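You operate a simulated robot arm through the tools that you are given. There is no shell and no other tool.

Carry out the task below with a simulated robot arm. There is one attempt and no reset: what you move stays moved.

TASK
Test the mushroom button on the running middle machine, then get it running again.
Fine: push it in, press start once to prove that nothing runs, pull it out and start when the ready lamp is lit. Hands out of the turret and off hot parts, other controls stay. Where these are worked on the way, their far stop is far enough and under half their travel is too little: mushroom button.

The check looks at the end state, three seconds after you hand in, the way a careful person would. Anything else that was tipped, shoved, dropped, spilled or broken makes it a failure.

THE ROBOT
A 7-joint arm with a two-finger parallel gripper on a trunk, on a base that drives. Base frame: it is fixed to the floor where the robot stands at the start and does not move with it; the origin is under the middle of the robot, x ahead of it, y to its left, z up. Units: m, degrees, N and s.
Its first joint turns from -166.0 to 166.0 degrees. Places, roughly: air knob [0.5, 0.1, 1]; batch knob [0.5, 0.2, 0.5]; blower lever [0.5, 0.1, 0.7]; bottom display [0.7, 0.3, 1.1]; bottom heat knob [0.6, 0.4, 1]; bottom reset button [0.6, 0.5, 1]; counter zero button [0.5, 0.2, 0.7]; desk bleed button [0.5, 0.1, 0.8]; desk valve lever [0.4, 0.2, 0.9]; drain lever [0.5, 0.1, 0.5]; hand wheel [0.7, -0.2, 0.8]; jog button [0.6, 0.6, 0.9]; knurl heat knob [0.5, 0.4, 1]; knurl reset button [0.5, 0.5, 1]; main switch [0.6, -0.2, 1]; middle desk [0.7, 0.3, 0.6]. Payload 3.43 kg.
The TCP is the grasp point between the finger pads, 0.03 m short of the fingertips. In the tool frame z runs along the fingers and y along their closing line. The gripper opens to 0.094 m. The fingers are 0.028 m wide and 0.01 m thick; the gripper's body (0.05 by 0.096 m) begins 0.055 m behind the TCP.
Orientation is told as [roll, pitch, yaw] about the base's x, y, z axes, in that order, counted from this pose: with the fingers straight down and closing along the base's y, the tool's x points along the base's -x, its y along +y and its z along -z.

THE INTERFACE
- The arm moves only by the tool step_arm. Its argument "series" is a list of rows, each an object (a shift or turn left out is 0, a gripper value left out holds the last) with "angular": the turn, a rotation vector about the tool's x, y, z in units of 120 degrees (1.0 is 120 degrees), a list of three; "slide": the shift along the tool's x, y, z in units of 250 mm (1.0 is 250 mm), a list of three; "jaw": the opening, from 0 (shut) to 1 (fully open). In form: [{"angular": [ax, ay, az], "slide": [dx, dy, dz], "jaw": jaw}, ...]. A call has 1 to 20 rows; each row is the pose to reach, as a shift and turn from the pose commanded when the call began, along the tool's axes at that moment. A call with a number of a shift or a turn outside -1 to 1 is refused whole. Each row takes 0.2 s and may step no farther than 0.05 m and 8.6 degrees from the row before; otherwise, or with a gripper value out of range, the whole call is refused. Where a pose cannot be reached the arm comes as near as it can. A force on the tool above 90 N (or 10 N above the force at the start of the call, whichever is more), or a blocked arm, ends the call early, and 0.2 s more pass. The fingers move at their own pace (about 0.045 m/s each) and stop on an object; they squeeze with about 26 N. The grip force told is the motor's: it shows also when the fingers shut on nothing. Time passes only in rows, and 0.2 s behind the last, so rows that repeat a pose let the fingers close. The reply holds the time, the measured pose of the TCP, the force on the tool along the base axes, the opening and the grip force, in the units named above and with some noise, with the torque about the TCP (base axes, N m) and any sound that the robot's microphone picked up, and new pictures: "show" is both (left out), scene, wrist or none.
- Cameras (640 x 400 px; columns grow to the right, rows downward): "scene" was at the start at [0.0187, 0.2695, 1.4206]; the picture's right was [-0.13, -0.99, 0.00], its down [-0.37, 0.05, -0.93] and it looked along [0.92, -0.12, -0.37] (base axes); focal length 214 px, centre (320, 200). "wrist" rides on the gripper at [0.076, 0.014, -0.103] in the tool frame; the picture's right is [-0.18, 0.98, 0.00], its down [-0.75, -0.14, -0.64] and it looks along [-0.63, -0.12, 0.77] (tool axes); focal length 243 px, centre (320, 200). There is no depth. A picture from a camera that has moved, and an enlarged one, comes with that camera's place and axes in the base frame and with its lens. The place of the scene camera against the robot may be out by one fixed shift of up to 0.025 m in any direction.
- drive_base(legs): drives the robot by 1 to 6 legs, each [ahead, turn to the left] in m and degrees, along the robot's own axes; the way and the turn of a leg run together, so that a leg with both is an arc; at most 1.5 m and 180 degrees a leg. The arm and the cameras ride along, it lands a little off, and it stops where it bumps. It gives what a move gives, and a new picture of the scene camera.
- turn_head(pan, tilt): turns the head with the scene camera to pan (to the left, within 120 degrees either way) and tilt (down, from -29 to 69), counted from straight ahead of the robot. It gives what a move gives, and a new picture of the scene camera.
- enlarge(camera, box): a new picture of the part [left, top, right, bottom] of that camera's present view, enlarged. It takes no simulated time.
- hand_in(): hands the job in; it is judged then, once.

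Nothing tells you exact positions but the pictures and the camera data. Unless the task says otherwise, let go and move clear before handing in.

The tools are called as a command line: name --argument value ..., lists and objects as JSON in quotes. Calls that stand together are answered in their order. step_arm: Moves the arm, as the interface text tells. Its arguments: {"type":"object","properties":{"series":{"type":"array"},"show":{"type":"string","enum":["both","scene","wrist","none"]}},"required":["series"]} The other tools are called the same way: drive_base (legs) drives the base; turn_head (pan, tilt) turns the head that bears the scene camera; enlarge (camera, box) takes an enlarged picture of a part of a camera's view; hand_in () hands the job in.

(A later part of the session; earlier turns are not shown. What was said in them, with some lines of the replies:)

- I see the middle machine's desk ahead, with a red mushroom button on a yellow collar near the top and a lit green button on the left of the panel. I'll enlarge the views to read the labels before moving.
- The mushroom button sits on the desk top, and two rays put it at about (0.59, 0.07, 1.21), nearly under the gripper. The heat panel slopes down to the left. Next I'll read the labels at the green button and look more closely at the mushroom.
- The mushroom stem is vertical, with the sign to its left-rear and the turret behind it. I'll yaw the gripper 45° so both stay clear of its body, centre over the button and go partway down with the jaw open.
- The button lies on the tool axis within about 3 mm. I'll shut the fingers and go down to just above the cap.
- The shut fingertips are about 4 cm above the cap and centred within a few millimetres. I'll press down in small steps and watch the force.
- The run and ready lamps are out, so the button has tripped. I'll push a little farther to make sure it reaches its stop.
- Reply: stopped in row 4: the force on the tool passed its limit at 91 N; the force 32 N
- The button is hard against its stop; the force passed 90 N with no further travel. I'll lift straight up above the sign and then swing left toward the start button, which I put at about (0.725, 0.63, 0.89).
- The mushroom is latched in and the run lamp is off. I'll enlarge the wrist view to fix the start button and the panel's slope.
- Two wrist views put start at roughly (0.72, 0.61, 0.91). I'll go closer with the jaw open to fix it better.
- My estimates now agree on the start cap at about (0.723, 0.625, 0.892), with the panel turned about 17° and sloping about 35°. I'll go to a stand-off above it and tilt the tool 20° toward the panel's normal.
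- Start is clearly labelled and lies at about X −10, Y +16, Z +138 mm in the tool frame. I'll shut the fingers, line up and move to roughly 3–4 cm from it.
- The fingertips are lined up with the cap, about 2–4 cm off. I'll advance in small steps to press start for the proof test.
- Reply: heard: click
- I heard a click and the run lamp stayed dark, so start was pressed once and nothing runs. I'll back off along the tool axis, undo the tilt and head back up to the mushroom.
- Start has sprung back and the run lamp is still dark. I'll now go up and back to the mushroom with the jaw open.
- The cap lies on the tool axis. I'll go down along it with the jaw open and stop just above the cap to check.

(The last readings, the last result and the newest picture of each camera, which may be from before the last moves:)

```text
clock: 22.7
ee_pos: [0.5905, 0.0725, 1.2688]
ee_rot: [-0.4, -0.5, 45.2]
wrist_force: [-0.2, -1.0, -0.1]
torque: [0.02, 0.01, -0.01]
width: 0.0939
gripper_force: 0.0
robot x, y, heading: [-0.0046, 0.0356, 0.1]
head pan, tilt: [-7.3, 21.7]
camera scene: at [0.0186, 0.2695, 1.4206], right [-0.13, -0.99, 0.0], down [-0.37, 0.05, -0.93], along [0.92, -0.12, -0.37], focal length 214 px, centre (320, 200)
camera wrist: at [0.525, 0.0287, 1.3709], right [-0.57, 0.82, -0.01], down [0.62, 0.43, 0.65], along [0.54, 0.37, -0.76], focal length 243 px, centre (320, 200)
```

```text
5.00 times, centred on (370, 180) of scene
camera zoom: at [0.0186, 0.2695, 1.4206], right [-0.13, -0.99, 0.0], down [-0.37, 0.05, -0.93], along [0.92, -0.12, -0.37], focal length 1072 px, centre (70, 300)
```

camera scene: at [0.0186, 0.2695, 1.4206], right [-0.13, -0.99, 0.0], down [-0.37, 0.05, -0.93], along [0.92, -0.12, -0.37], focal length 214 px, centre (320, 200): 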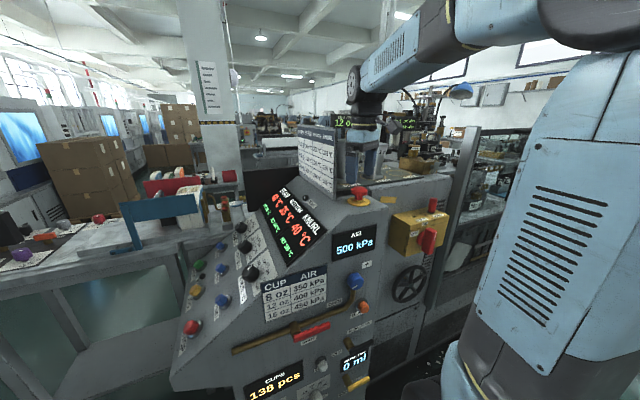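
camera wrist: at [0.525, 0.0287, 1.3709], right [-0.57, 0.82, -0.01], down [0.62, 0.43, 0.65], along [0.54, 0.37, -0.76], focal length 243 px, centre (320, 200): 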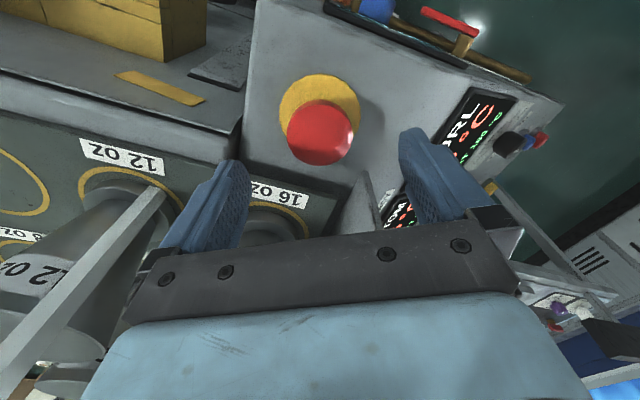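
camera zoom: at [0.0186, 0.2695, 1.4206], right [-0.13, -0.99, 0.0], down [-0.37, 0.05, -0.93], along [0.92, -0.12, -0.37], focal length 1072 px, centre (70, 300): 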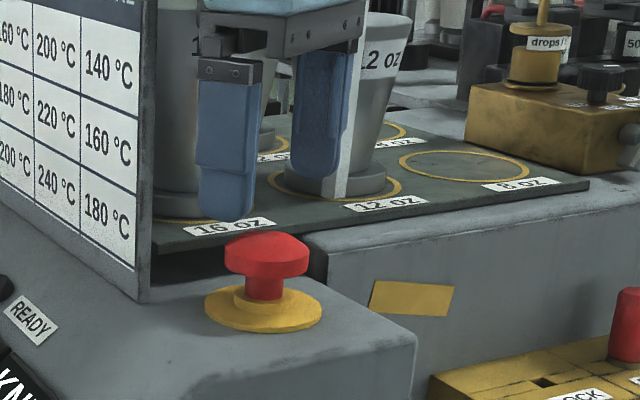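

The cap is centred between the fingers. I'll lower them around the cap and close.

step_arm --series '[{"slide": [0, 0, 0.06]}, {"slide": [0, 0, 0.12]}, {"slide": [0, 0, 0.17]}, {"slide": [0, 0, 0.212]}, {"slide": [0, 0, 0.212], "jaw": 0.3}, {"slide": [0, 0, 0.212], "jaw": 0.3}, {"slide": [0, 0, 0.212], "jaw": 0.3}, {"slide": [0, 0, 0.212], "jaw": 0.3}]'

enlarge --camera "scene" --box '[320, 140, 420, 220]'

```text
clock: 24.5
ee_pos: [0.5907, 0.0725, 1.2161]
ee_rot: [-0.4, -0.5, 45.1]
wrist_force: [5.8, -5.9, -0.4]
torque: [-0.11, -0.22, -0.06]
width: 0.0465
gripper_force: 37.8
robot x, y, heading: [-0.0041, 0.0396, -0.0]
head pan, tilt: [-7.3, 21.7]
camera scene: at [0.0191, 0.2692, 1.4207], right [-0.13, -0.99, 0.0], down [-0.37, 0.05, -0.93], along [0.92, -0.12, -0.37], focal length 214 px, centre (320, 200)
camera wrist: at [0.5261, 0.0289, 1.3181], right [-0.57, 0.82, -0.01], down [0.62, 0.43, 0.65], along [0.54, 0.36, -0.76], focal length 243 px, centre (320, 200)
```

scene: 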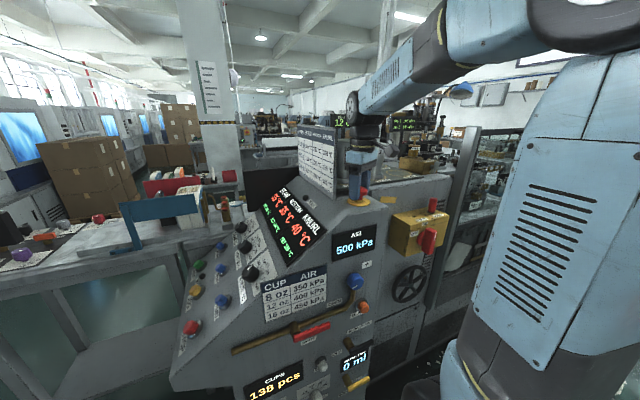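
wrist: 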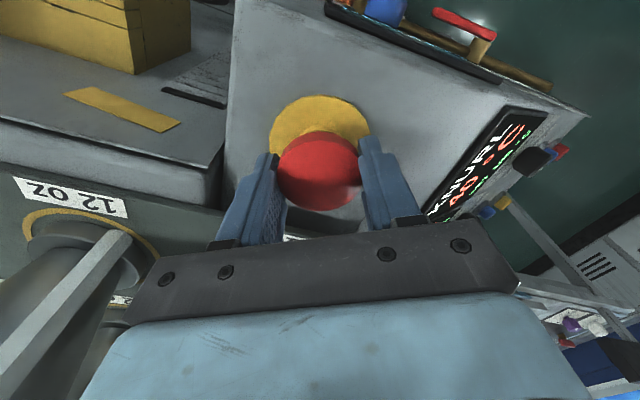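

```text
5.00 times, centred on (370, 180) of scene
camera zoom: at [0.0191, 0.2692, 1.4207], right [-0.13, -0.99, 0.0], down [-0.37, 0.05, -0.93], along [0.92, -0.12, -0.37], focal length 1072 px, centre (70, 300)
```

zoom: 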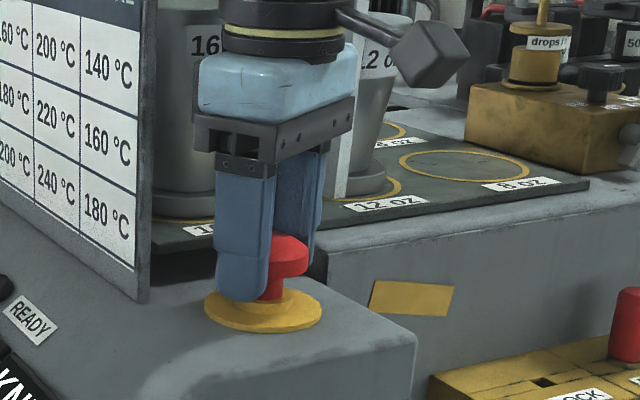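

The cap is held at 46 mm. I'll squeeze fully and pull straight up in small steps.

step_arm --series '[{"slide": [0, -0.006, 0], "jaw": 0}, {"slide": [0, -0.006, -0.012], "jaw": 0}, {"slide": [0, -0.006, -0.024], "jaw": 0}, {"slide": [0, -0.006, -0.036], "jaw": 0}, {"slide": [0, -0.006, -0.048], "jaw": 0}]'

enlarge --camera "scene" --box '[320, 140, 420, 220]'

```text
clock: 25.7
ee_pos: [0.591, 0.0725, 1.2269]
ee_rot: [-0.1, -0.3, 45.2]
wrist_force: [-15.8, -2.3, -29.2]
torque: [0.24, -0.1, -0.19]
width: 0.0462
gripper_force: 44.6
robot x, y, heading: [-0.0074, 0.0344, -0.0]
head pan, tilt: [-7.3, 21.7]
camera scene: at [0.0186, 0.2695, 1.4206], right [-0.13, -0.99, 0.0], down [-0.37, 0.05, -0.93], along [0.92, -0.12, -0.37], focal length 214 px, centre (320, 200)
camera wrist: at [0.5268, 0.0289, 1.329], right [-0.57, 0.82, 0.0], down [0.63, 0.43, 0.65], along [0.53, 0.36, -0.76], focal length 243 px, centre (320, 200)
```

scene: 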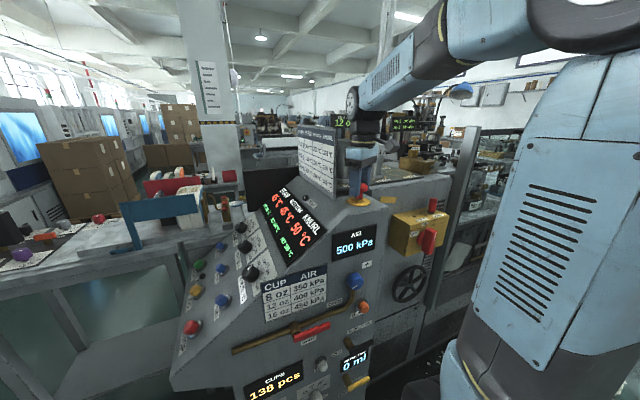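
wrist: 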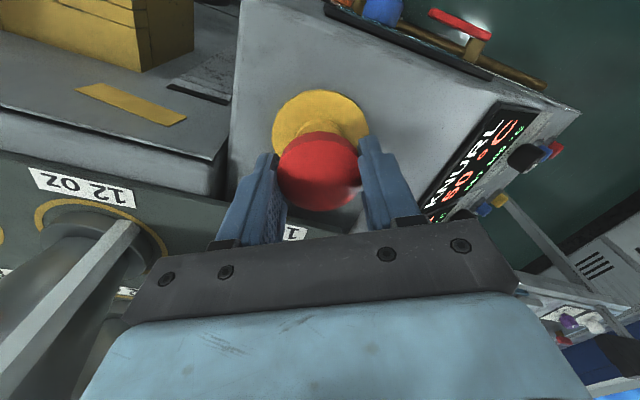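

```text
5.00 times, centred on (370, 180) of scene
camera zoom: at [0.0186, 0.2695, 1.4206], right [-0.13, -0.99, 0.0], down [-0.37, 0.05, -0.93], along [0.92, -0.12, -0.37], focal length 1072 px, centre (70, 300)
```

zoom: 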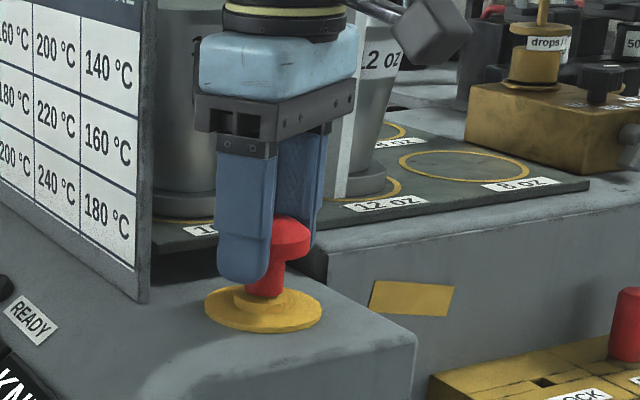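

The cap came up about 11 mm to its stop and the temperatures are rising again. I'll open the fingers and lift away.

step_arm --series '[{"slide": [0, 0, 0.008], "jaw": 0.9}, {"slide": [0, 0, 0.008], "jaw": 0.95}, {"slide": [0, 0, 0.008], "jaw": 0.95}, {"slide": [0, 0, 0.008], "jaw": 0.95}, {"slide": [0, 0, -0.1], "jaw": 0.95}, {"slide": [0, 0, -0.3], "jaw": 0.95}, {"slide": [0, 0, -0.5], "jaw": 0.95}, {"slide": [0, 0, -0.7], "jaw": 0.95}, {"slide": [0, 0, -0.84], "jaw": 0.95}, {"slide": [0, 0, -0.84], "jaw": 0.95}]'

enlarge --camera "scene" --box '[320, 165, 400, 225]'

enlarge --camera "scene" --box '[165, 180, 345, 300]'

```text
clock: 27.9
ee_pos: [0.5896, 0.0712, 1.4406]
ee_rot: [-0.4, -0.5, 45.2]
wrist_force: [-0.4, 0.1, 0.3]
torque: [0.01, 0.0, -0.05]
width: 0.0891
gripper_force: 0.1
robot x, y, heading: [-0.003, 0.0372, 0.1]
head pan, tilt: [-7.3, 21.7]
camera scene: at [0.0186, 0.2695, 1.4206], right [-0.13, -0.99, 0.0], down [-0.37, 0.05, -0.93], along [0.92, -0.12, -0.37], focal length 214 px, centre (320, 200)
camera wrist: at [0.5251, 0.0272, 1.5404], right [-0.57, 0.82, 0.0], down [0.63, 0.43, 0.65], along [0.54, 0.36, -0.76], focal length 243 px, centre (320, 200)
```

scene: 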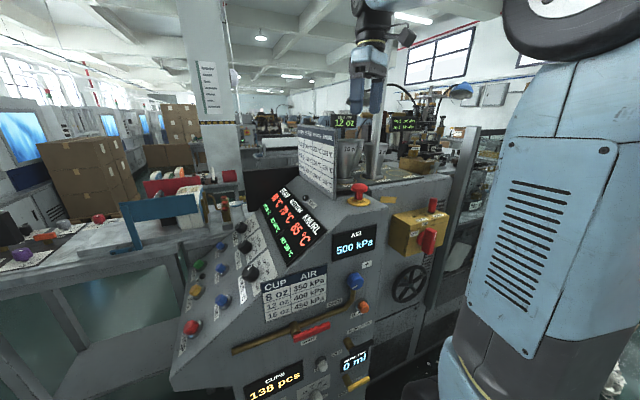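
wrist: 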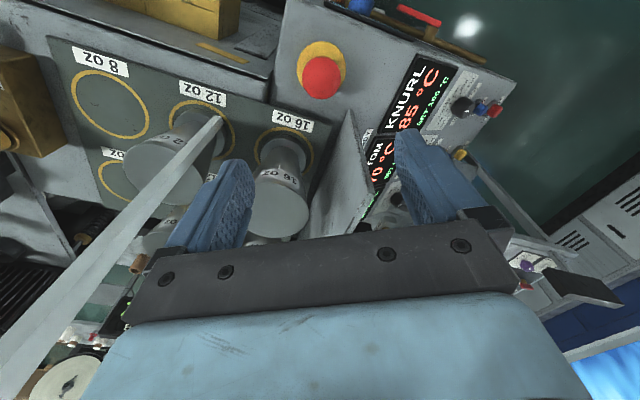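

```text
6.67 times, centred on (360, 195) of scene
camera zoom: at [0.0186, 0.2695, 1.4206], right [-0.13, -0.99, 0.0], down [-0.37, 0.05, -0.93], along [0.92, -0.12, -0.37], focal length 1430 px, centre (53, 233)
```

zoom: 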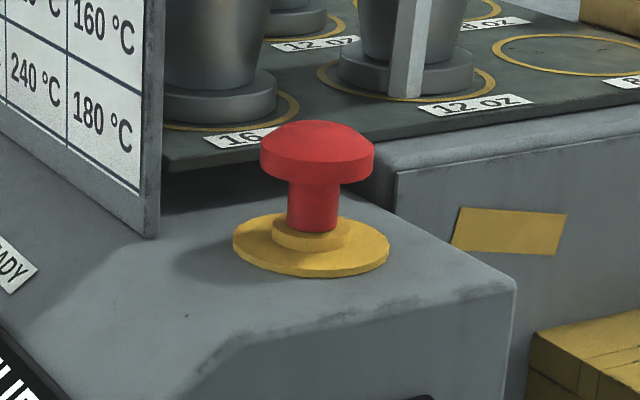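

```text
3.33 times, centred on (255, 240) of scene
camera zoom: at [0.0186, 0.2695, 1.4206], right [-0.13, -0.99, 0.0], down [-0.37, 0.05, -0.93], along [0.92, -0.12, -0.37], focal length 715 px, centre (537, 67)
```

zoom: 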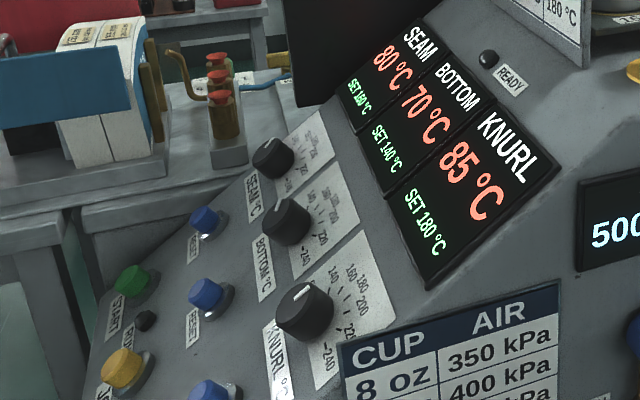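

The mushroom is fully out and the heaters are climbing, with the ready lamp still dark. I'll shut the fingers and travel back to a stand-off at start, then wait there.

step_arm --series '[{"slide": [-0.1, 0.12, 0], "jaw": 0}, {"slide": [-0.2, 0.24, 0], "jaw": 0}, {"slide": [-0.3, 0.36, 0], "jaw": 0}, {"slide": [-0.4, 0.48, 0], "jaw": 0}, {"slide": [-0.5, 0.59, 0], "jaw": 0}, {"slide": [-0.588, 0.696, 0], "jaw": 0}]' --show "none"

step_arm --series '[{"slide": [-0.12, 0.06, 0.1]}, {"slide": [-0.24, 0.12, 0.21]}, {"slide": [-0.36, 0.18, 0.33]}, {"slide": [-0.48, 0.23, 0.46]}, {"slide": [-0.59, 0.29, 0.59]}, {"slide": [-0.7, 0.34, 0.73]}, {"slide": [-0.8, 0.39, 0.864]}, {"slide": [-0.8, 0.39, 0.864]}]' --show "scene"

```text
clock: 29.3
ee_pos: [0.5698, 0.298, 1.4387]
ee_rot: [-0.4, -0.6, 44.9]
wrist_force: [-0.3, -0.8, -0.6]
torque: [0.04, 0.02, 0.02]
width: 0.0002
gripper_force: 25.8
robot x, y, heading: [-0.0015, 0.0347, -0.1]
head pan, tilt: [-7.3, 21.7]
```

```text
clock: 31.1
ee_pos: [0.6441, 0.5131, 1.2223]
ee_rot: [-0.4, -0.5, 45.1]
wrist_force: [0.3, 0.7, 0.2]
torque: [0.03, 0.01, -0.05]
width: 0.0
gripper_force: 25.8
robot x, y, heading: [-0.0008, 0.0366, 0.1]
head pan, tilt: [-7.3, 21.7]
camera scene: at [0.019, 0.2695, 1.4206], right [-0.13, -0.99, 0.0], down [-0.37, 0.05, -0.93], along [0.92, -0.12, -0.37], focal length 214 px, centre (320, 200)
```

scene: 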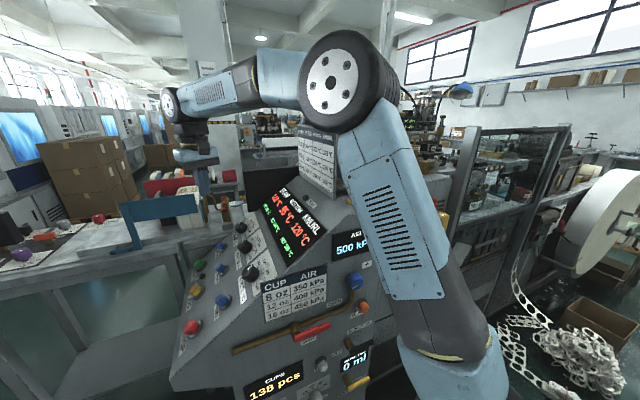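

KNURL now reads about 120 °C. I'll move to the tilted stand-off about 9 cm short of the press position.

step_arm --series '[{"slide": [-0.1, 0.04, 0.12]}, {"slide": [-0.2, 0.08, 0.25], "angular": [0.0368, 0.0196, 0]}, {"slide": [-0.3, 0.12, 0.38], "angular": [0.0735, 0.0393, 0]}, {"slide": [-0.4, 0.16, 0.52], "angular": [0.11, 0.0589, 0]}, {"slide": [-0.5, 0.2, 0.67], "angular": [0.147, 0.0785, 0]}, {"slide": [-0.602, 0.244, 0.834], "angular": [0.147, 0.0785, 0]}, {"slide": [-0.602, 0.244, 0.834], "angular": [0.147, 0.0785, 0]}]'

enlarge --camera "scene" --box '[240, 160, 340, 240]'

enlarge --camera "wrist" --box '[240, 60, 400, 200]'

```text
clock: 32.7
ee_pos: [0.7121, 0.6602, 1.0178]
ee_rot: [-18.3, 8.8, 43.7]
wrist_force: [0.2, -0.7, 0.0]
torque: [0.03, 0.02, 0.01]
width: 0.0
gripper_force: 25.8
robot x, y, heading: [-0.0028, 0.0359, 0.0]
head pan, tilt: [-7.3, 21.7]
camera scene: at [0.019, 0.2696, 1.4206], right [-0.13, -0.99, 0.0], down [-0.37, 0.05, -0.93], along [0.92, -0.12, -0.37], focal length 214 px, centre (320, 200)
camera wrist: at [0.6372, 0.6509, 1.1209], right [-0.55, 0.77, -0.33], down [0.57, 0.63, 0.53], along [0.62, 0.1, -0.78], focal length 243 px, centre (320, 200)
```

scene: 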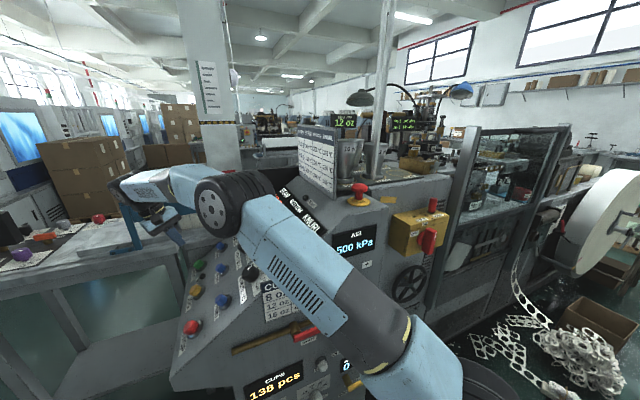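
wrist: 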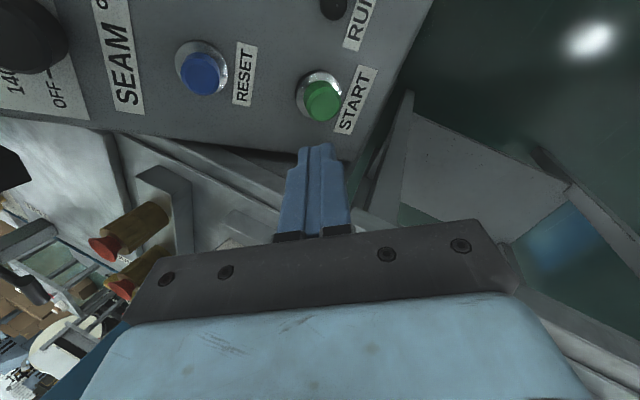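

```text
5.00 times, centred on (290, 200) of scene
camera zoom: at [0.019, 0.2696, 1.4206], right [-0.13, -0.99, 0.0], down [-0.37, 0.05, -0.93], along [0.92, -0.12, -0.37], focal length 1072 px, centre (470, 200)
```

zoom: 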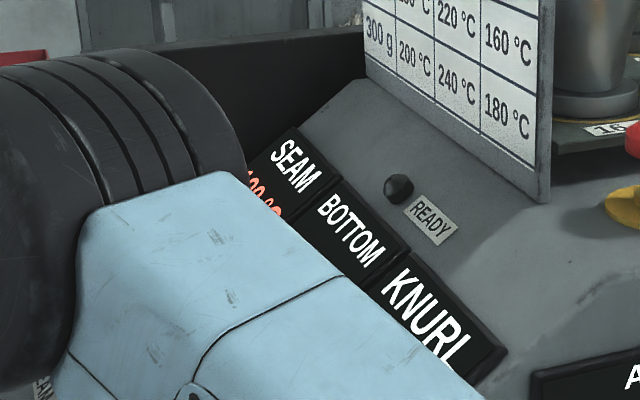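

```text
2.86 times, centred on (320, 130) of wrist
camera zoom: at [0.6372, 0.6509, 1.1209], right [-0.55, 0.77, -0.33], down [0.57, 0.63, 0.53], along [0.62, 0.1, -0.78], focal length 693 px, centre (320, 400)
```

zoom: 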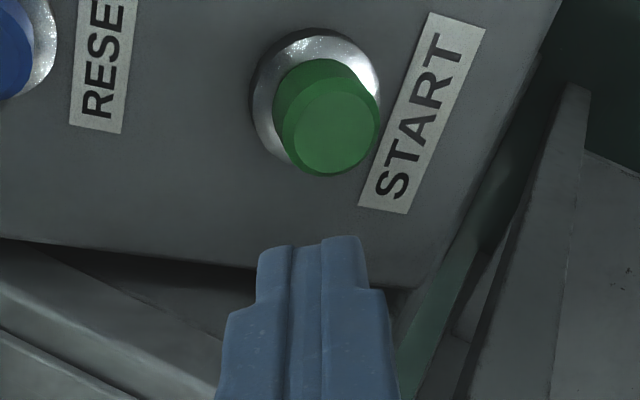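

The ready lamp is still dark. I'll close to about 3 cm from the button, aligned to the earlier press position, and wait there.

step_arm --series '[{"slide": [0, 0.018, 0.12]}, {"slide": [0, 0.018, 0.24]}, {"slide": [0, 0.018, 0.24]}, {"slide": [0, 0.018, 0.24]}, {"slide": [0, 0.018, 0.24]}, {"slide": [0, 0.018, 0.24]}, {"slide": [0, 0.018, 0.24]}, {"slide": [0, 0.018, 0.24]}, {"slide": [0, 0.018, 0.24]}, {"slide": [0, 0.018, 0.24]}, {"slide": [0, 0.018, 0.24]}, {"slide": [0, 0.018, 0.24]}, {"slide": [0, 0.018, 0.24]}, {"slide": [0, 0.018, 0.24]}, {"slide": [0, 0.018, 0.24]}, {"slide": [0, 0.018, 0.24]}, {"slide": [0, 0.018, 0.24]}, {"slide": [0, 0.018, 0.24]}, {"slide": [0, 0.018, 0.24]}, {"slide": [0, 0.018, 0.24]}]'

enlarge --camera "scene" --box '[240, 160, 340, 240]'

enlarge --camera "wrist" --box '[240, 60, 400, 200]'

```text
clock: 36.9
ee_pos: [0.7143, 0.643, 0.9581]
ee_rot: [-18.0, 8.8, 43.6]
wrist_force: [0.3, 0.1, 1.3]
torque: [0.04, 0.0, 0.02]
width: 0.0001
gripper_force: 25.4
robot x, y, heading: [-0.0057, 0.0363, 0.2]
head pan, tilt: [-7.3, 21.7]
camera scene: at [0.0189, 0.2696, 1.4206], right [-0.13, -0.99, 0.0], down [-0.37, 0.05, -0.93], along [0.92, -0.12, -0.37], focal length 214 px, centre (320, 200)
camera wrist: at [0.6394, 0.6335, 1.0615], right [-0.55, 0.77, -0.33], down [0.57, 0.63, 0.53], along [0.62, 0.1, -0.78], focal length 243 px, centre (320, 200)
```

scene: 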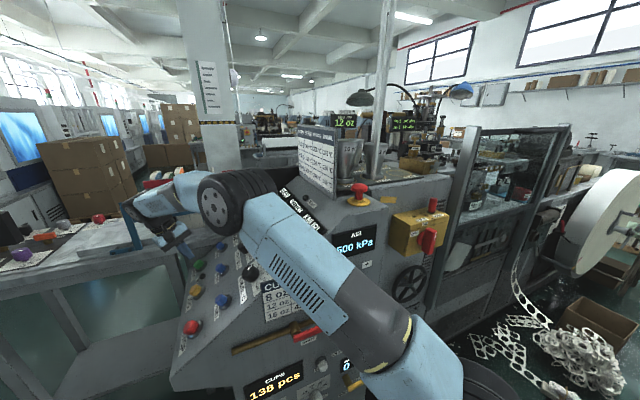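
wrist: 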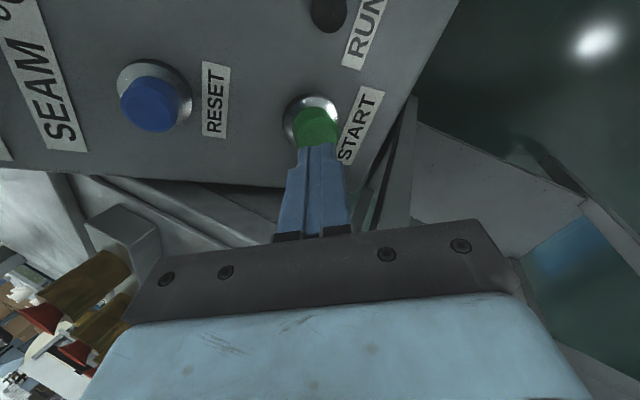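

```text
5.00 times, centred on (290, 200) of scene
camera zoom: at [0.0189, 0.2696, 1.4206], right [-0.13, -0.99, 0.0], down [-0.37, 0.05, -0.93], along [0.92, -0.12, -0.37], focal length 1072 px, centre (470, 200)
```

zoom: 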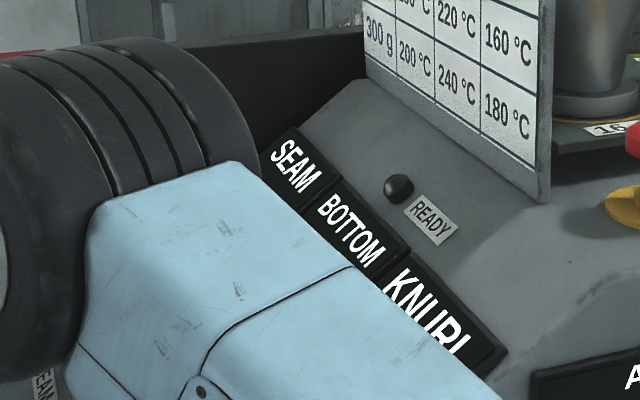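

```text
2.86 times, centred on (320, 130) of wrist
camera zoom: at [0.6394, 0.6335, 1.0615], right [-0.55, 0.77, -0.33], down [0.57, 0.63, 0.53], along [0.62, 0.1, -0.78], focal length 693 px, centre (320, 400)
```

zoom: 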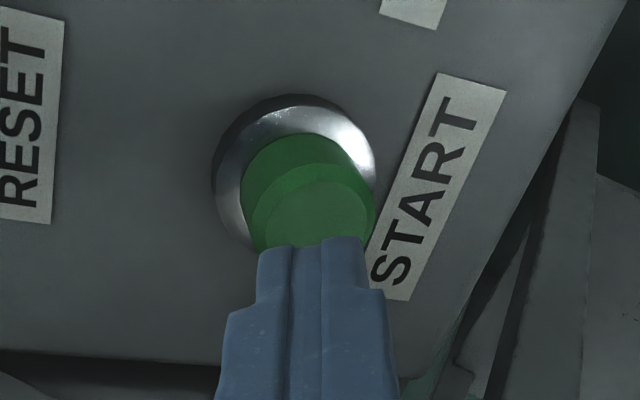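

I'm aligned with start and the ready lamp is still dark. I'll keep waiting for it.

step_arm --series '[{}, {}, {}, {}, {}, {}, {}, {}, {}, {}]' --show "none"

enlarge --camera "scene" --box '[240, 160, 340, 240]'

```text
clock: 39.1
ee_pos: [0.7148, 0.6434, 0.9586]
ee_rot: [-18.2, 8.8, 43.6]
wrist_force: [-0.1, -0.1, 0.2]
torque: [0.02, 0.02, 0.02]
width: 0.0
gripper_force: 25.9
robot x, y, heading: [-0.0059, 0.0379, 0.4]
head pan, tilt: [-7.3, 21.7]
```

```text
5.00 times, centred on (290, 200) of scene
camera zoom: at [0.0189, 0.2696, 1.4206], right [-0.13, -0.99, 0.0], down [-0.37, 0.05, -0.93], along [0.92, -0.12, -0.37], focal length 1072 px, centre (470, 200)
```

zoom: 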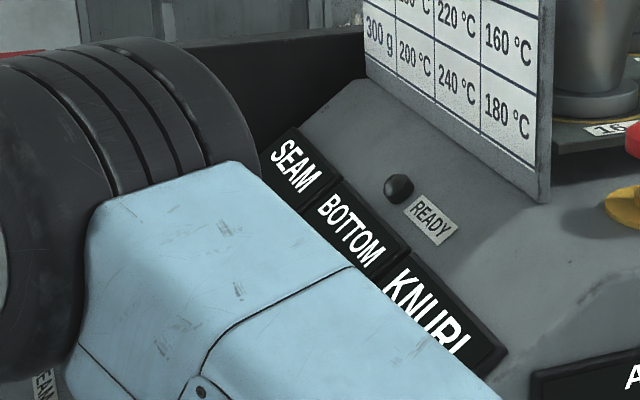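

step_arm --series '[{}, {}, {}, {}, {}, {}, {}, {}, {}, {}, {}, {}, {}, {}, {}, {}, {}, {}, {}, {}]' --show "none"

enlarge --camera "scene" --box '[240, 160, 340, 240]'

```text
clock: 43.3
ee_pos: [0.7146, 0.6438, 0.9592]
ee_rot: [-18.1, 8.8, 43.6]
wrist_force: [0.4, 0.6, 0.0]
torque: [0.03, -0.03, 0.01]
width: 0.0
gripper_force: 26.2
robot x, y, heading: [-0.0027, 0.0354, -0.1]
head pan, tilt: [-7.3, 21.7]
```

```text
5.00 times, centred on (290, 200) of scene
camera zoom: at [0.0189, 0.2696, 1.4206], right [-0.13, -0.99, 0.0], down [-0.37, 0.05, -0.93], along [0.92, -0.12, -0.37], focal length 1072 px, centre (470, 200)
```

zoom: 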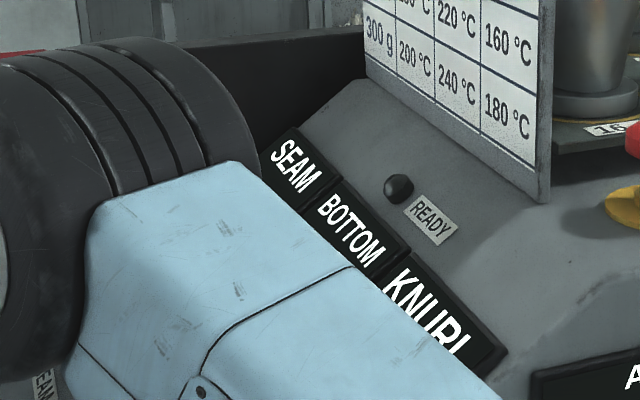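

The lamp is still dark after 43 s and the arm hides the temperatures. I'll wait a bit longer before backing off to read them.

step_arm --series '[{}, {}, {}, {}, {}, {}, {}, {}, {}, {}, {}, {}, {}, {}, {}, {}, {}, {}, {}, {}]' --show "none"

enlarge --camera "scene" --box '[240, 160, 340, 240]'

```text
clock: 47.5
ee_pos: [0.7151, 0.6425, 0.959]
ee_rot: [-18.1, 8.7, 43.6]
wrist_force: [0.6, 0.3, 0.2]
torque: [0.01, -0.01, 0.01]
width: 0.0001
gripper_force: 26.1
robot x, y, heading: [-0.0009, 0.0389, 0.0]
head pan, tilt: [-7.3, 21.7]
```

```text
5.00 times, centred on (290, 200) of scene
camera zoom: at [0.0189, 0.2696, 1.4206], right [-0.13, -0.99, 0.0], down [-0.37, 0.05, -0.93], along [0.92, -0.12, -0.37], focal length 1072 px, centre (470, 200)
```

zoom: 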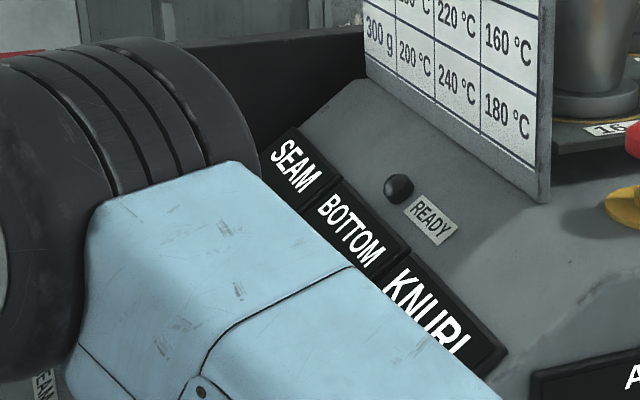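

I'll back off to read the temperature displays.

step_arm --series '[{"slide": [0, 0, -0.1]}, {"slide": [0, 0, -0.2]}, {"slide": [0.12, -0.077, -0.3], "angular": [-0.024, -0.013, 0]}, {"slide": [0.24, -0.154, -0.41], "angular": [-0.049, -0.026, 0]}, {"slide": [0.36, -0.231, -0.52], "angular": [-0.0735, -0.039, 0]}, {"slide": [0.48, -0.308, -0.63], "angular": [-0.098, -0.052, 0]}, {"slide": [0.6, -0.385, -0.735], "angular": [-0.123, -0.065, 0]}, {"slide": [0.725, -0.462, -0.83], "angular": [-0.147, -0.0785, 0]}]'

enlarge --camera "scene" --box '[165, 180, 345, 300]'

```text
clock: 49.3
ee_pos: [0.6407, 0.5127, 1.2167]
ee_rot: [-0.2, -0.4, 45.2]
wrist_force: [-0.1, 0.4, -1.9]
torque: [-0.09, 0.0, -0.02]
width: 0.0
gripper_force: 26.2
robot x, y, heading: [-0.0056, 0.0387, -0.0]
head pan, tilt: [-7.3, 21.7]
camera scene: at [0.0191, 0.2703, 1.4205], right [-0.13, -0.99, 0.0], down [-0.37, 0.05, -0.93], along [0.92, -0.12, -0.37], focal length 214 px, centre (320, 200)
camera wrist: at [0.5748, 0.4689, 1.3181], right [-0.57, 0.82, 0.0], down [0.63, 0.43, 0.65], along [0.53, 0.37, -0.76], focal length 243 px, centre (320, 200)
```

scene: 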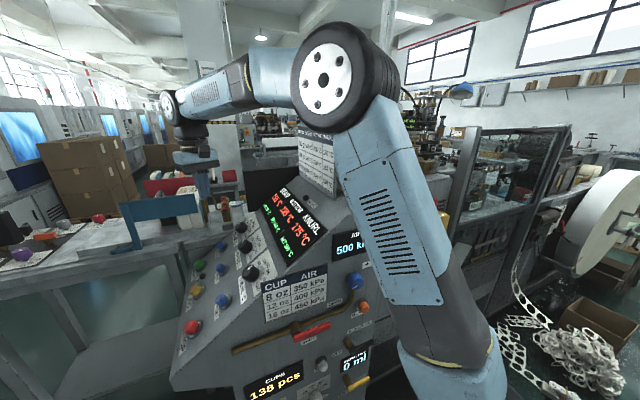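
wrist: 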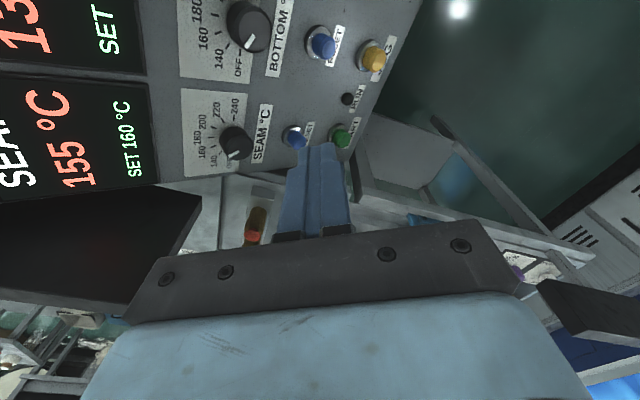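

```text
3.33 times, centred on (255, 240) of scene
camera zoom: at [0.0191, 0.2703, 1.4205], right [-0.13, -0.99, 0.0], down [-0.37, 0.05, -0.93], along [0.92, -0.12, -0.37], focal length 715 px, centre (537, 67)
```

zoom: 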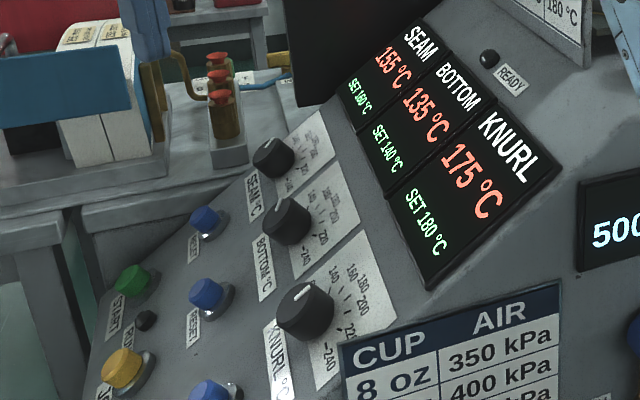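

The temperatures read 155, 135 and 175 °C against set points of 160, 140 and 180, so they are nearly there. I'll wait here, where the lamp is in view.

step_arm --series '[{}, {}, {}, {}, {}, {}, {}, {}, {}, {}, {}, {}, {}, {}, {}]' --show "none"

enlarge --camera "scene" --box '[165, 180, 345, 300]'

```text
clock: 52.5
ee_pos: [0.6396, 0.513, 1.2174]
ee_rot: [-0.4, -0.5, 45.2]
wrist_force: [0.1, 0.1, 0.6]
torque: [0.0, -0.01, 0.01]
width: 0.0
gripper_force: 25.9
robot x, y, heading: [-0.0026, 0.0338, -0.0]
head pan, tilt: [-7.3, 21.7]
```

```text
3.33 times, centred on (255, 240) of scene
camera zoom: at [0.0188, 0.2696, 1.4206], right [-0.13, -0.99, 0.0], down [-0.37, 0.05, -0.93], along [0.92, -0.12, -0.37], focal length 715 px, centre (537, 67)
```

zoom: 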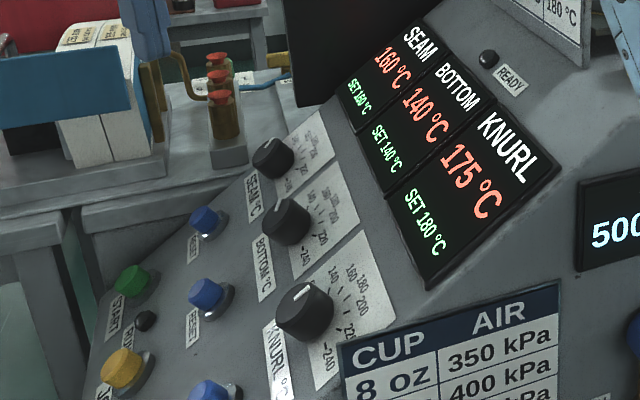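

KNURL is the last one, at 175 °C. I'll wait a few more seconds.

step_arm --series '[{}, {}, {}, {}, {}, {}, {}, {}, {}, {}, {}, {}, {}, {}, {}]' --show "none"

enlarge --camera "scene" --box '[165, 180, 345, 300]'

```text
clock: 55.7
ee_pos: [0.6393, 0.5127, 1.2174]
ee_rot: [-0.4, -0.5, 45.2]
wrist_force: [-0.3, 0.2, -0.3]
torque: [-0.01, -0.03, -0.04]
width: 0.0001
gripper_force: 26.0
robot x, y, heading: [-0.008, 0.0332, -0.3]
head pan, tilt: [-7.3, 21.7]
```

```text
3.33 times, centred on (255, 240) of scene
camera zoom: at [0.0188, 0.2696, 1.4206], right [-0.13, -0.99, 0.0], down [-0.37, 0.05, -0.93], along [0.92, -0.12, -0.37], focal length 715 px, centre (537, 67)
```

zoom: 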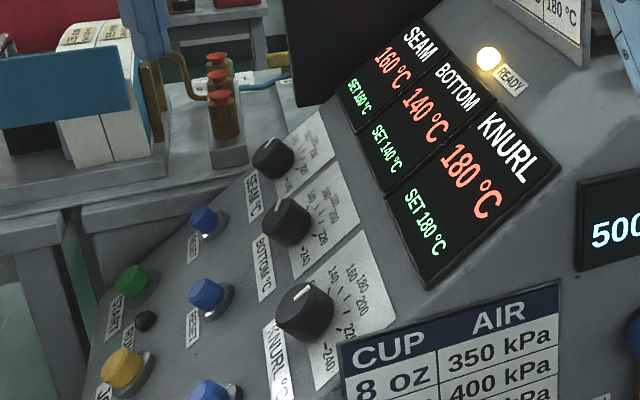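

The ready lamp is lit and all three heaters are at their set points. I'll return to the stand-off and press start.

step_arm --series '[{"slide": [-0.1, 0.04, 0.12]}, {"slide": [-0.2, 0.08, 0.25], "angular": [0.0368, 0.0196, 0]}, {"slide": [-0.3, 0.12, 0.38], "angular": [0.0735, 0.0393, 0]}, {"slide": [-0.4, 0.16, 0.52], "angular": [0.11, 0.0589, 0]}, {"slide": [-0.51, 0.2, 0.67], "angular": [0.147, 0.0785, 0]}, {"slide": [-0.618, 0.231, 0.815], "angular": [0.147, 0.0785, 0]}, {"slide": [-0.618, 0.231, 0.815], "angular": [0.147, 0.0785, 0]}]' --show "wrist"

enlarge --camera "scene" --box '[240, 160, 340, 240]'

```text
clock: 57.3
ee_pos: [0.7084, 0.6608, 1.0153]
ee_rot: [-18.4, 8.9, 43.6]
wrist_force: [-0.3, 0.4, -0.2]
torque: [0.02, 0.01, -0.02]
width: 0.0
gripper_force: 26.3
robot x, y, heading: [-0.0026, 0.0389, 0.1]
head pan, tilt: [-7.3, 21.7]
camera wrist: at [0.6328, 0.6521, 1.1179], right [-0.55, 0.77, -0.33], down [0.57, 0.63, 0.53], along [0.62, 0.1, -0.78], focal length 243 px, centre (320, 200)
```

wrist: 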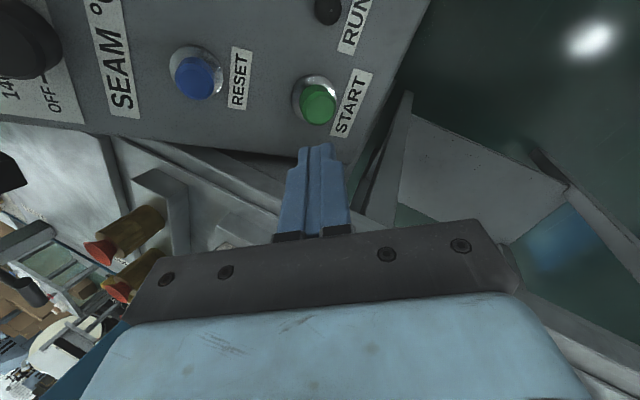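

```text
5.00 times, centred on (290, 200) of scene
camera zoom: at [0.019, 0.2696, 1.4206], right [-0.13, -0.99, 0.0], down [-0.37, 0.05, -0.93], along [0.92, -0.12, -0.37], focal length 1072 px, centre (470, 200)
```

zoom: 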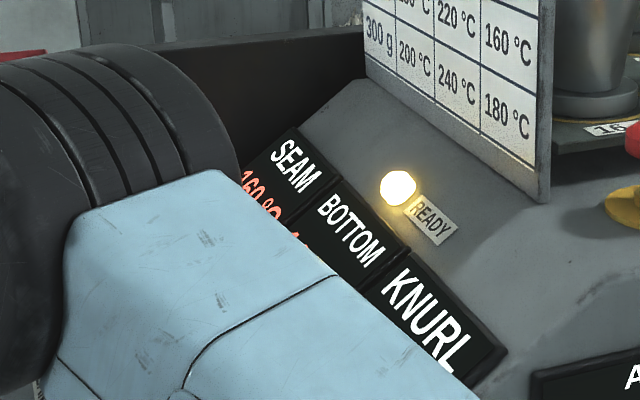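

Ready is still lit. I'll press start with the same stroke as before.

step_arm --series '[{"slide": [-0.008, 0.003, 0.1]}, {"slide": [-0.01, 0.003, 0.2]}, {"slide": [-0.01, 0.003, 0.26]}, {"slide": [-0.01, 0.003, 0.3]}, {"slide": [-0.01, 0.003, 0.325]}, {"slide": [-0.01, 0.003, 0.34]}, {"slide": [-0.01, 0.003, 0.352]}, {"slide": [-0.01, 0.003, 0.364]}]'

enlarge --camera "scene" --box '[160, 200, 260, 300]'

```text
clock: 59.1
ee_pos: [0.721, 0.635, 0.9296]
ee_rot: [-18.0, 8.6, 43.7]
wrist_force: [-1.3, 4.8, 14.5]
torque: [-0.26, 0.0, -0.04]
width: 0.0003
gripper_force: 26.2
robot x, y, heading: [-0.0046, 0.0314, 0.2]
head pan, tilt: [-7.3, 21.7]
heard: click
camera scene: at [0.0182, 0.2694, 1.4207], right [-0.13, -0.99, 0.0], down [-0.37, 0.05, -0.93], along [0.92, -0.12, -0.37], focal length 214 px, centre (320, 200)
camera wrist: at [0.6453, 0.6257, 1.0325], right [-0.55, 0.77, -0.33], down [0.56, 0.63, 0.53], along [0.62, 0.11, -0.78], focal length 243 px, centre (320, 200)
```

scene: 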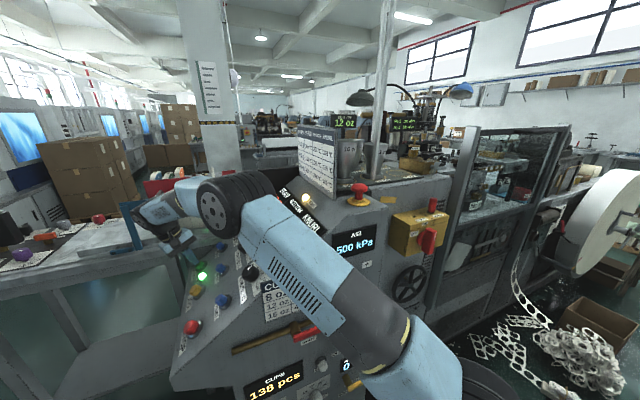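
wrist: 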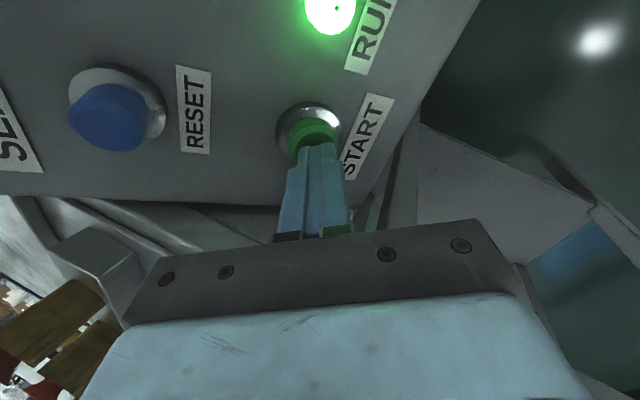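

```text
4.00 times, centred on (210, 250) of scene
camera zoom: at [0.0182, 0.2694, 1.4207], right [-0.13, -0.99, 0.0], down [-0.37, 0.05, -0.93], along [0.92, -0.12, -0.37], focal length 858 px, centre (760, 0)
```

zoom: 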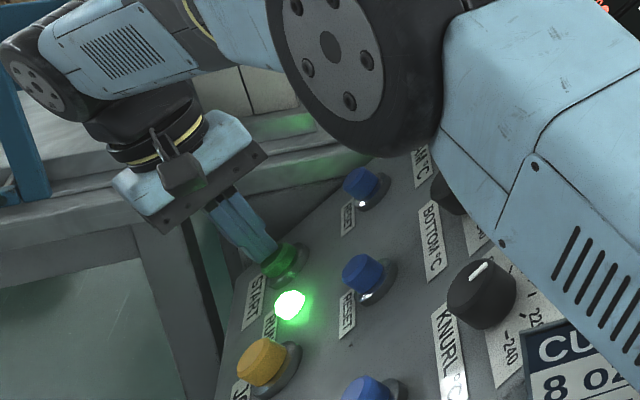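

Start clicked and the run lamp is lit. I'll back off, go clear and check that it keeps running.

step_arm --series '[{"slide": [0, 0, -0.1]}, {"slide": [0, 0, -0.2]}, {"slide": [0, 0, -0.3]}, {"slide": [0.12, -0.077, -0.41], "angular": [-0.024, -0.013, 0]}, {"slide": [0.24, -0.154, -0.52], "angular": [-0.049, -0.026, 0]}, {"slide": [0.36, -0.231, -0.63], "angular": [-0.0735, -0.039, 0]}, {"slide": [0.48, -0.308, -0.74], "angular": [-0.098, -0.052, 0]}, {"slide": [0.6, -0.385, -0.845], "angular": [-0.123, -0.065, 0]}, {"slide": [0.725, -0.462, -0.949], "angular": [-0.147, -0.0785, 0]}, {"slide": [0.725, -0.462, -0.949], "angular": [-0.147, -0.0785, 0]}]' --show "none"

step_arm --series '[{"slide": [0.1, -0.05, -0.14]}, {"slide": [0.2, -0.1, -0.28]}, {"slide": [0.32, -0.155, -0.41]}, {"slide": [0.44, -0.21, -0.53]}, {"slide": [0.56, -0.27, -0.65]}, {"slide": [0.68, -0.33, -0.76]}, {"slide": [0.8, -0.39, -0.864]}, {"slide": [0.8, -0.39, -0.864]}]'

enlarge --camera "scene" --box '[165, 180, 345, 300]'

enlarge --camera "scene" --box '[220, 260, 400, 400]'

enlarge --camera "scene" --box '[280, 110, 460, 290]'

```text
clock: 61.3
ee_pos: [0.643, 0.5127, 1.2136]
ee_rot: [-0.3, -0.4, 45.2]
wrist_force: [0.1, -0.2, 0.0]
torque: [0.0, -0.04, -0.02]
width: 0.0
gripper_force: 25.6
robot x, y, heading: [-0.0035, 0.04, -0.2]
head pan, tilt: [-7.3, 21.7]
```

```text
clock: 63.1
ee_pos: [0.5711, 0.3007, 1.427]
ee_rot: [-0.4, -0.5, 45.1]
wrist_force: [0.4, -0.8, 0.1]
torque: [-0.02, 0.0, -0.01]
width: 0.0004
gripper_force: 26.0
robot x, y, heading: [-0.0036, 0.0355, -0.1]
head pan, tilt: [-7.3, 21.7]
camera scene: at [0.0186, 0.2696, 1.4206], right [-0.13, -0.99, 0.0], down [-0.37, 0.05, -0.93], along [0.92, -0.12, -0.37], focal length 214 px, centre (320, 200)
camera wrist: at [0.5061, 0.2568, 1.529], right [-0.57, 0.82, 0.0], down [0.62, 0.43, 0.65], along [0.54, 0.37, -0.76], focal length 243 px, centre (320, 200)
```

scene: 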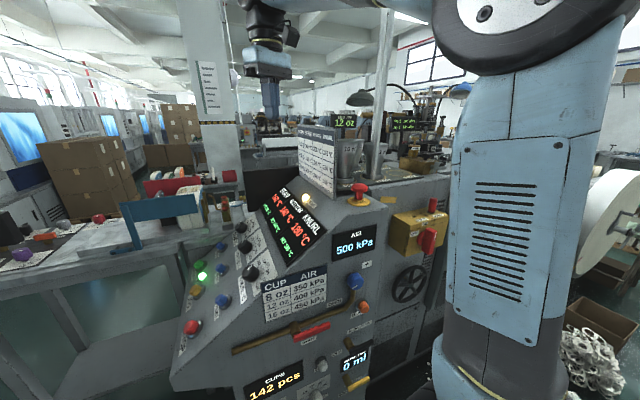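
wrist: 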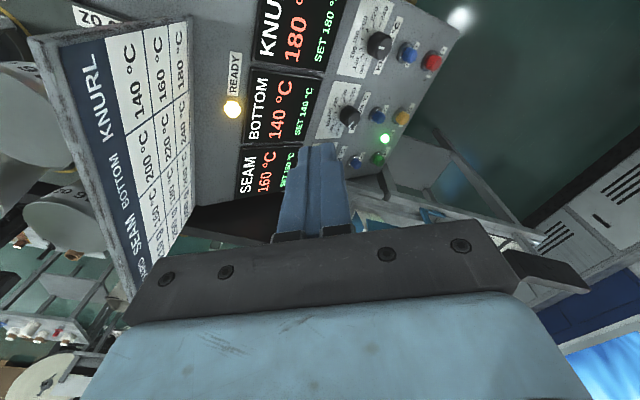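

```text
3.33 times, centred on (255, 240) of scene
camera zoom: at [0.0186, 0.2696, 1.4206], right [-0.13, -0.99, 0.0], down [-0.37, 0.05, -0.93], along [0.92, -0.12, -0.37], focal length 715 px, centre (537, 67)
```

zoom: 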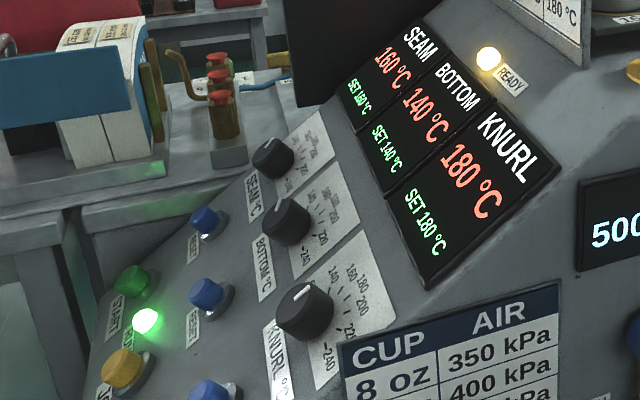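

```text
2.86 times, centred on (310, 330) of scene
camera zoom: at [0.0186, 0.2696, 1.4206], right [-0.13, -0.99, 0.0], down [-0.37, 0.05, -0.93], along [0.92, -0.12, -0.37], focal length 613 px, centre (349, -171)
```

zoom: 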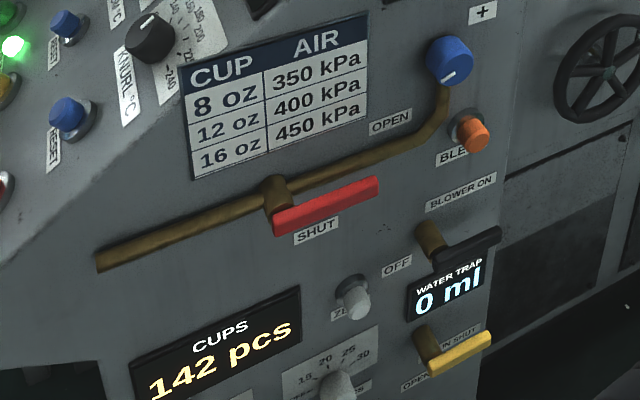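

```text
2.22 times, centred on (370, 200) of scene
camera zoom: at [0.0186, 0.2696, 1.4206], right [-0.13, -0.99, 0.0], down [-0.37, 0.05, -0.93], along [0.92, -0.12, -0.37], focal length 477 px, centre (209, 200)
```

zoom: 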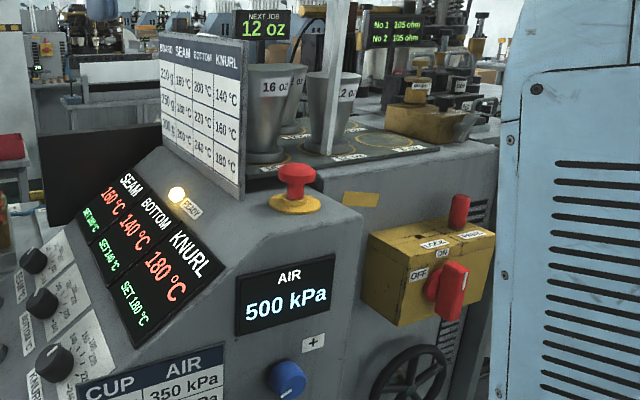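

The run and ready lamps are lit, the cup counter has gone from 138 to 142, and the mushroom is out. The other controls look unchanged and the arm is clear, so I'm handing in.

hand_in

```text
The job is handed in.
```

The mushroom button on the middle machine tested fine, and the machine is running again. I've handed the job in, but no verdict came back.

- **Push in:** I pushed the button to its stop. The run and ready lamps went out and the heaters began to cool.
- **Proof press:** I pressed start once and heard a click. The run lamp stayed dark and the cup counter stayed at 138.
- **Pull out:** I pulled the button back out to its stop, and it looks the same as before the test.
- **Restart:** I waited for the ready lamp, which came on with the heaters at 160, 140 and 180 °C. Then I pressed start once.
- **Now:** The run and ready lamps are lit, and the counter had reached 142 before I handed in.

I touched only the mushroom and start buttons, and the other controls I could see look unchanged. The hand stayed out of the turret, and the arm was clear when I handed in.
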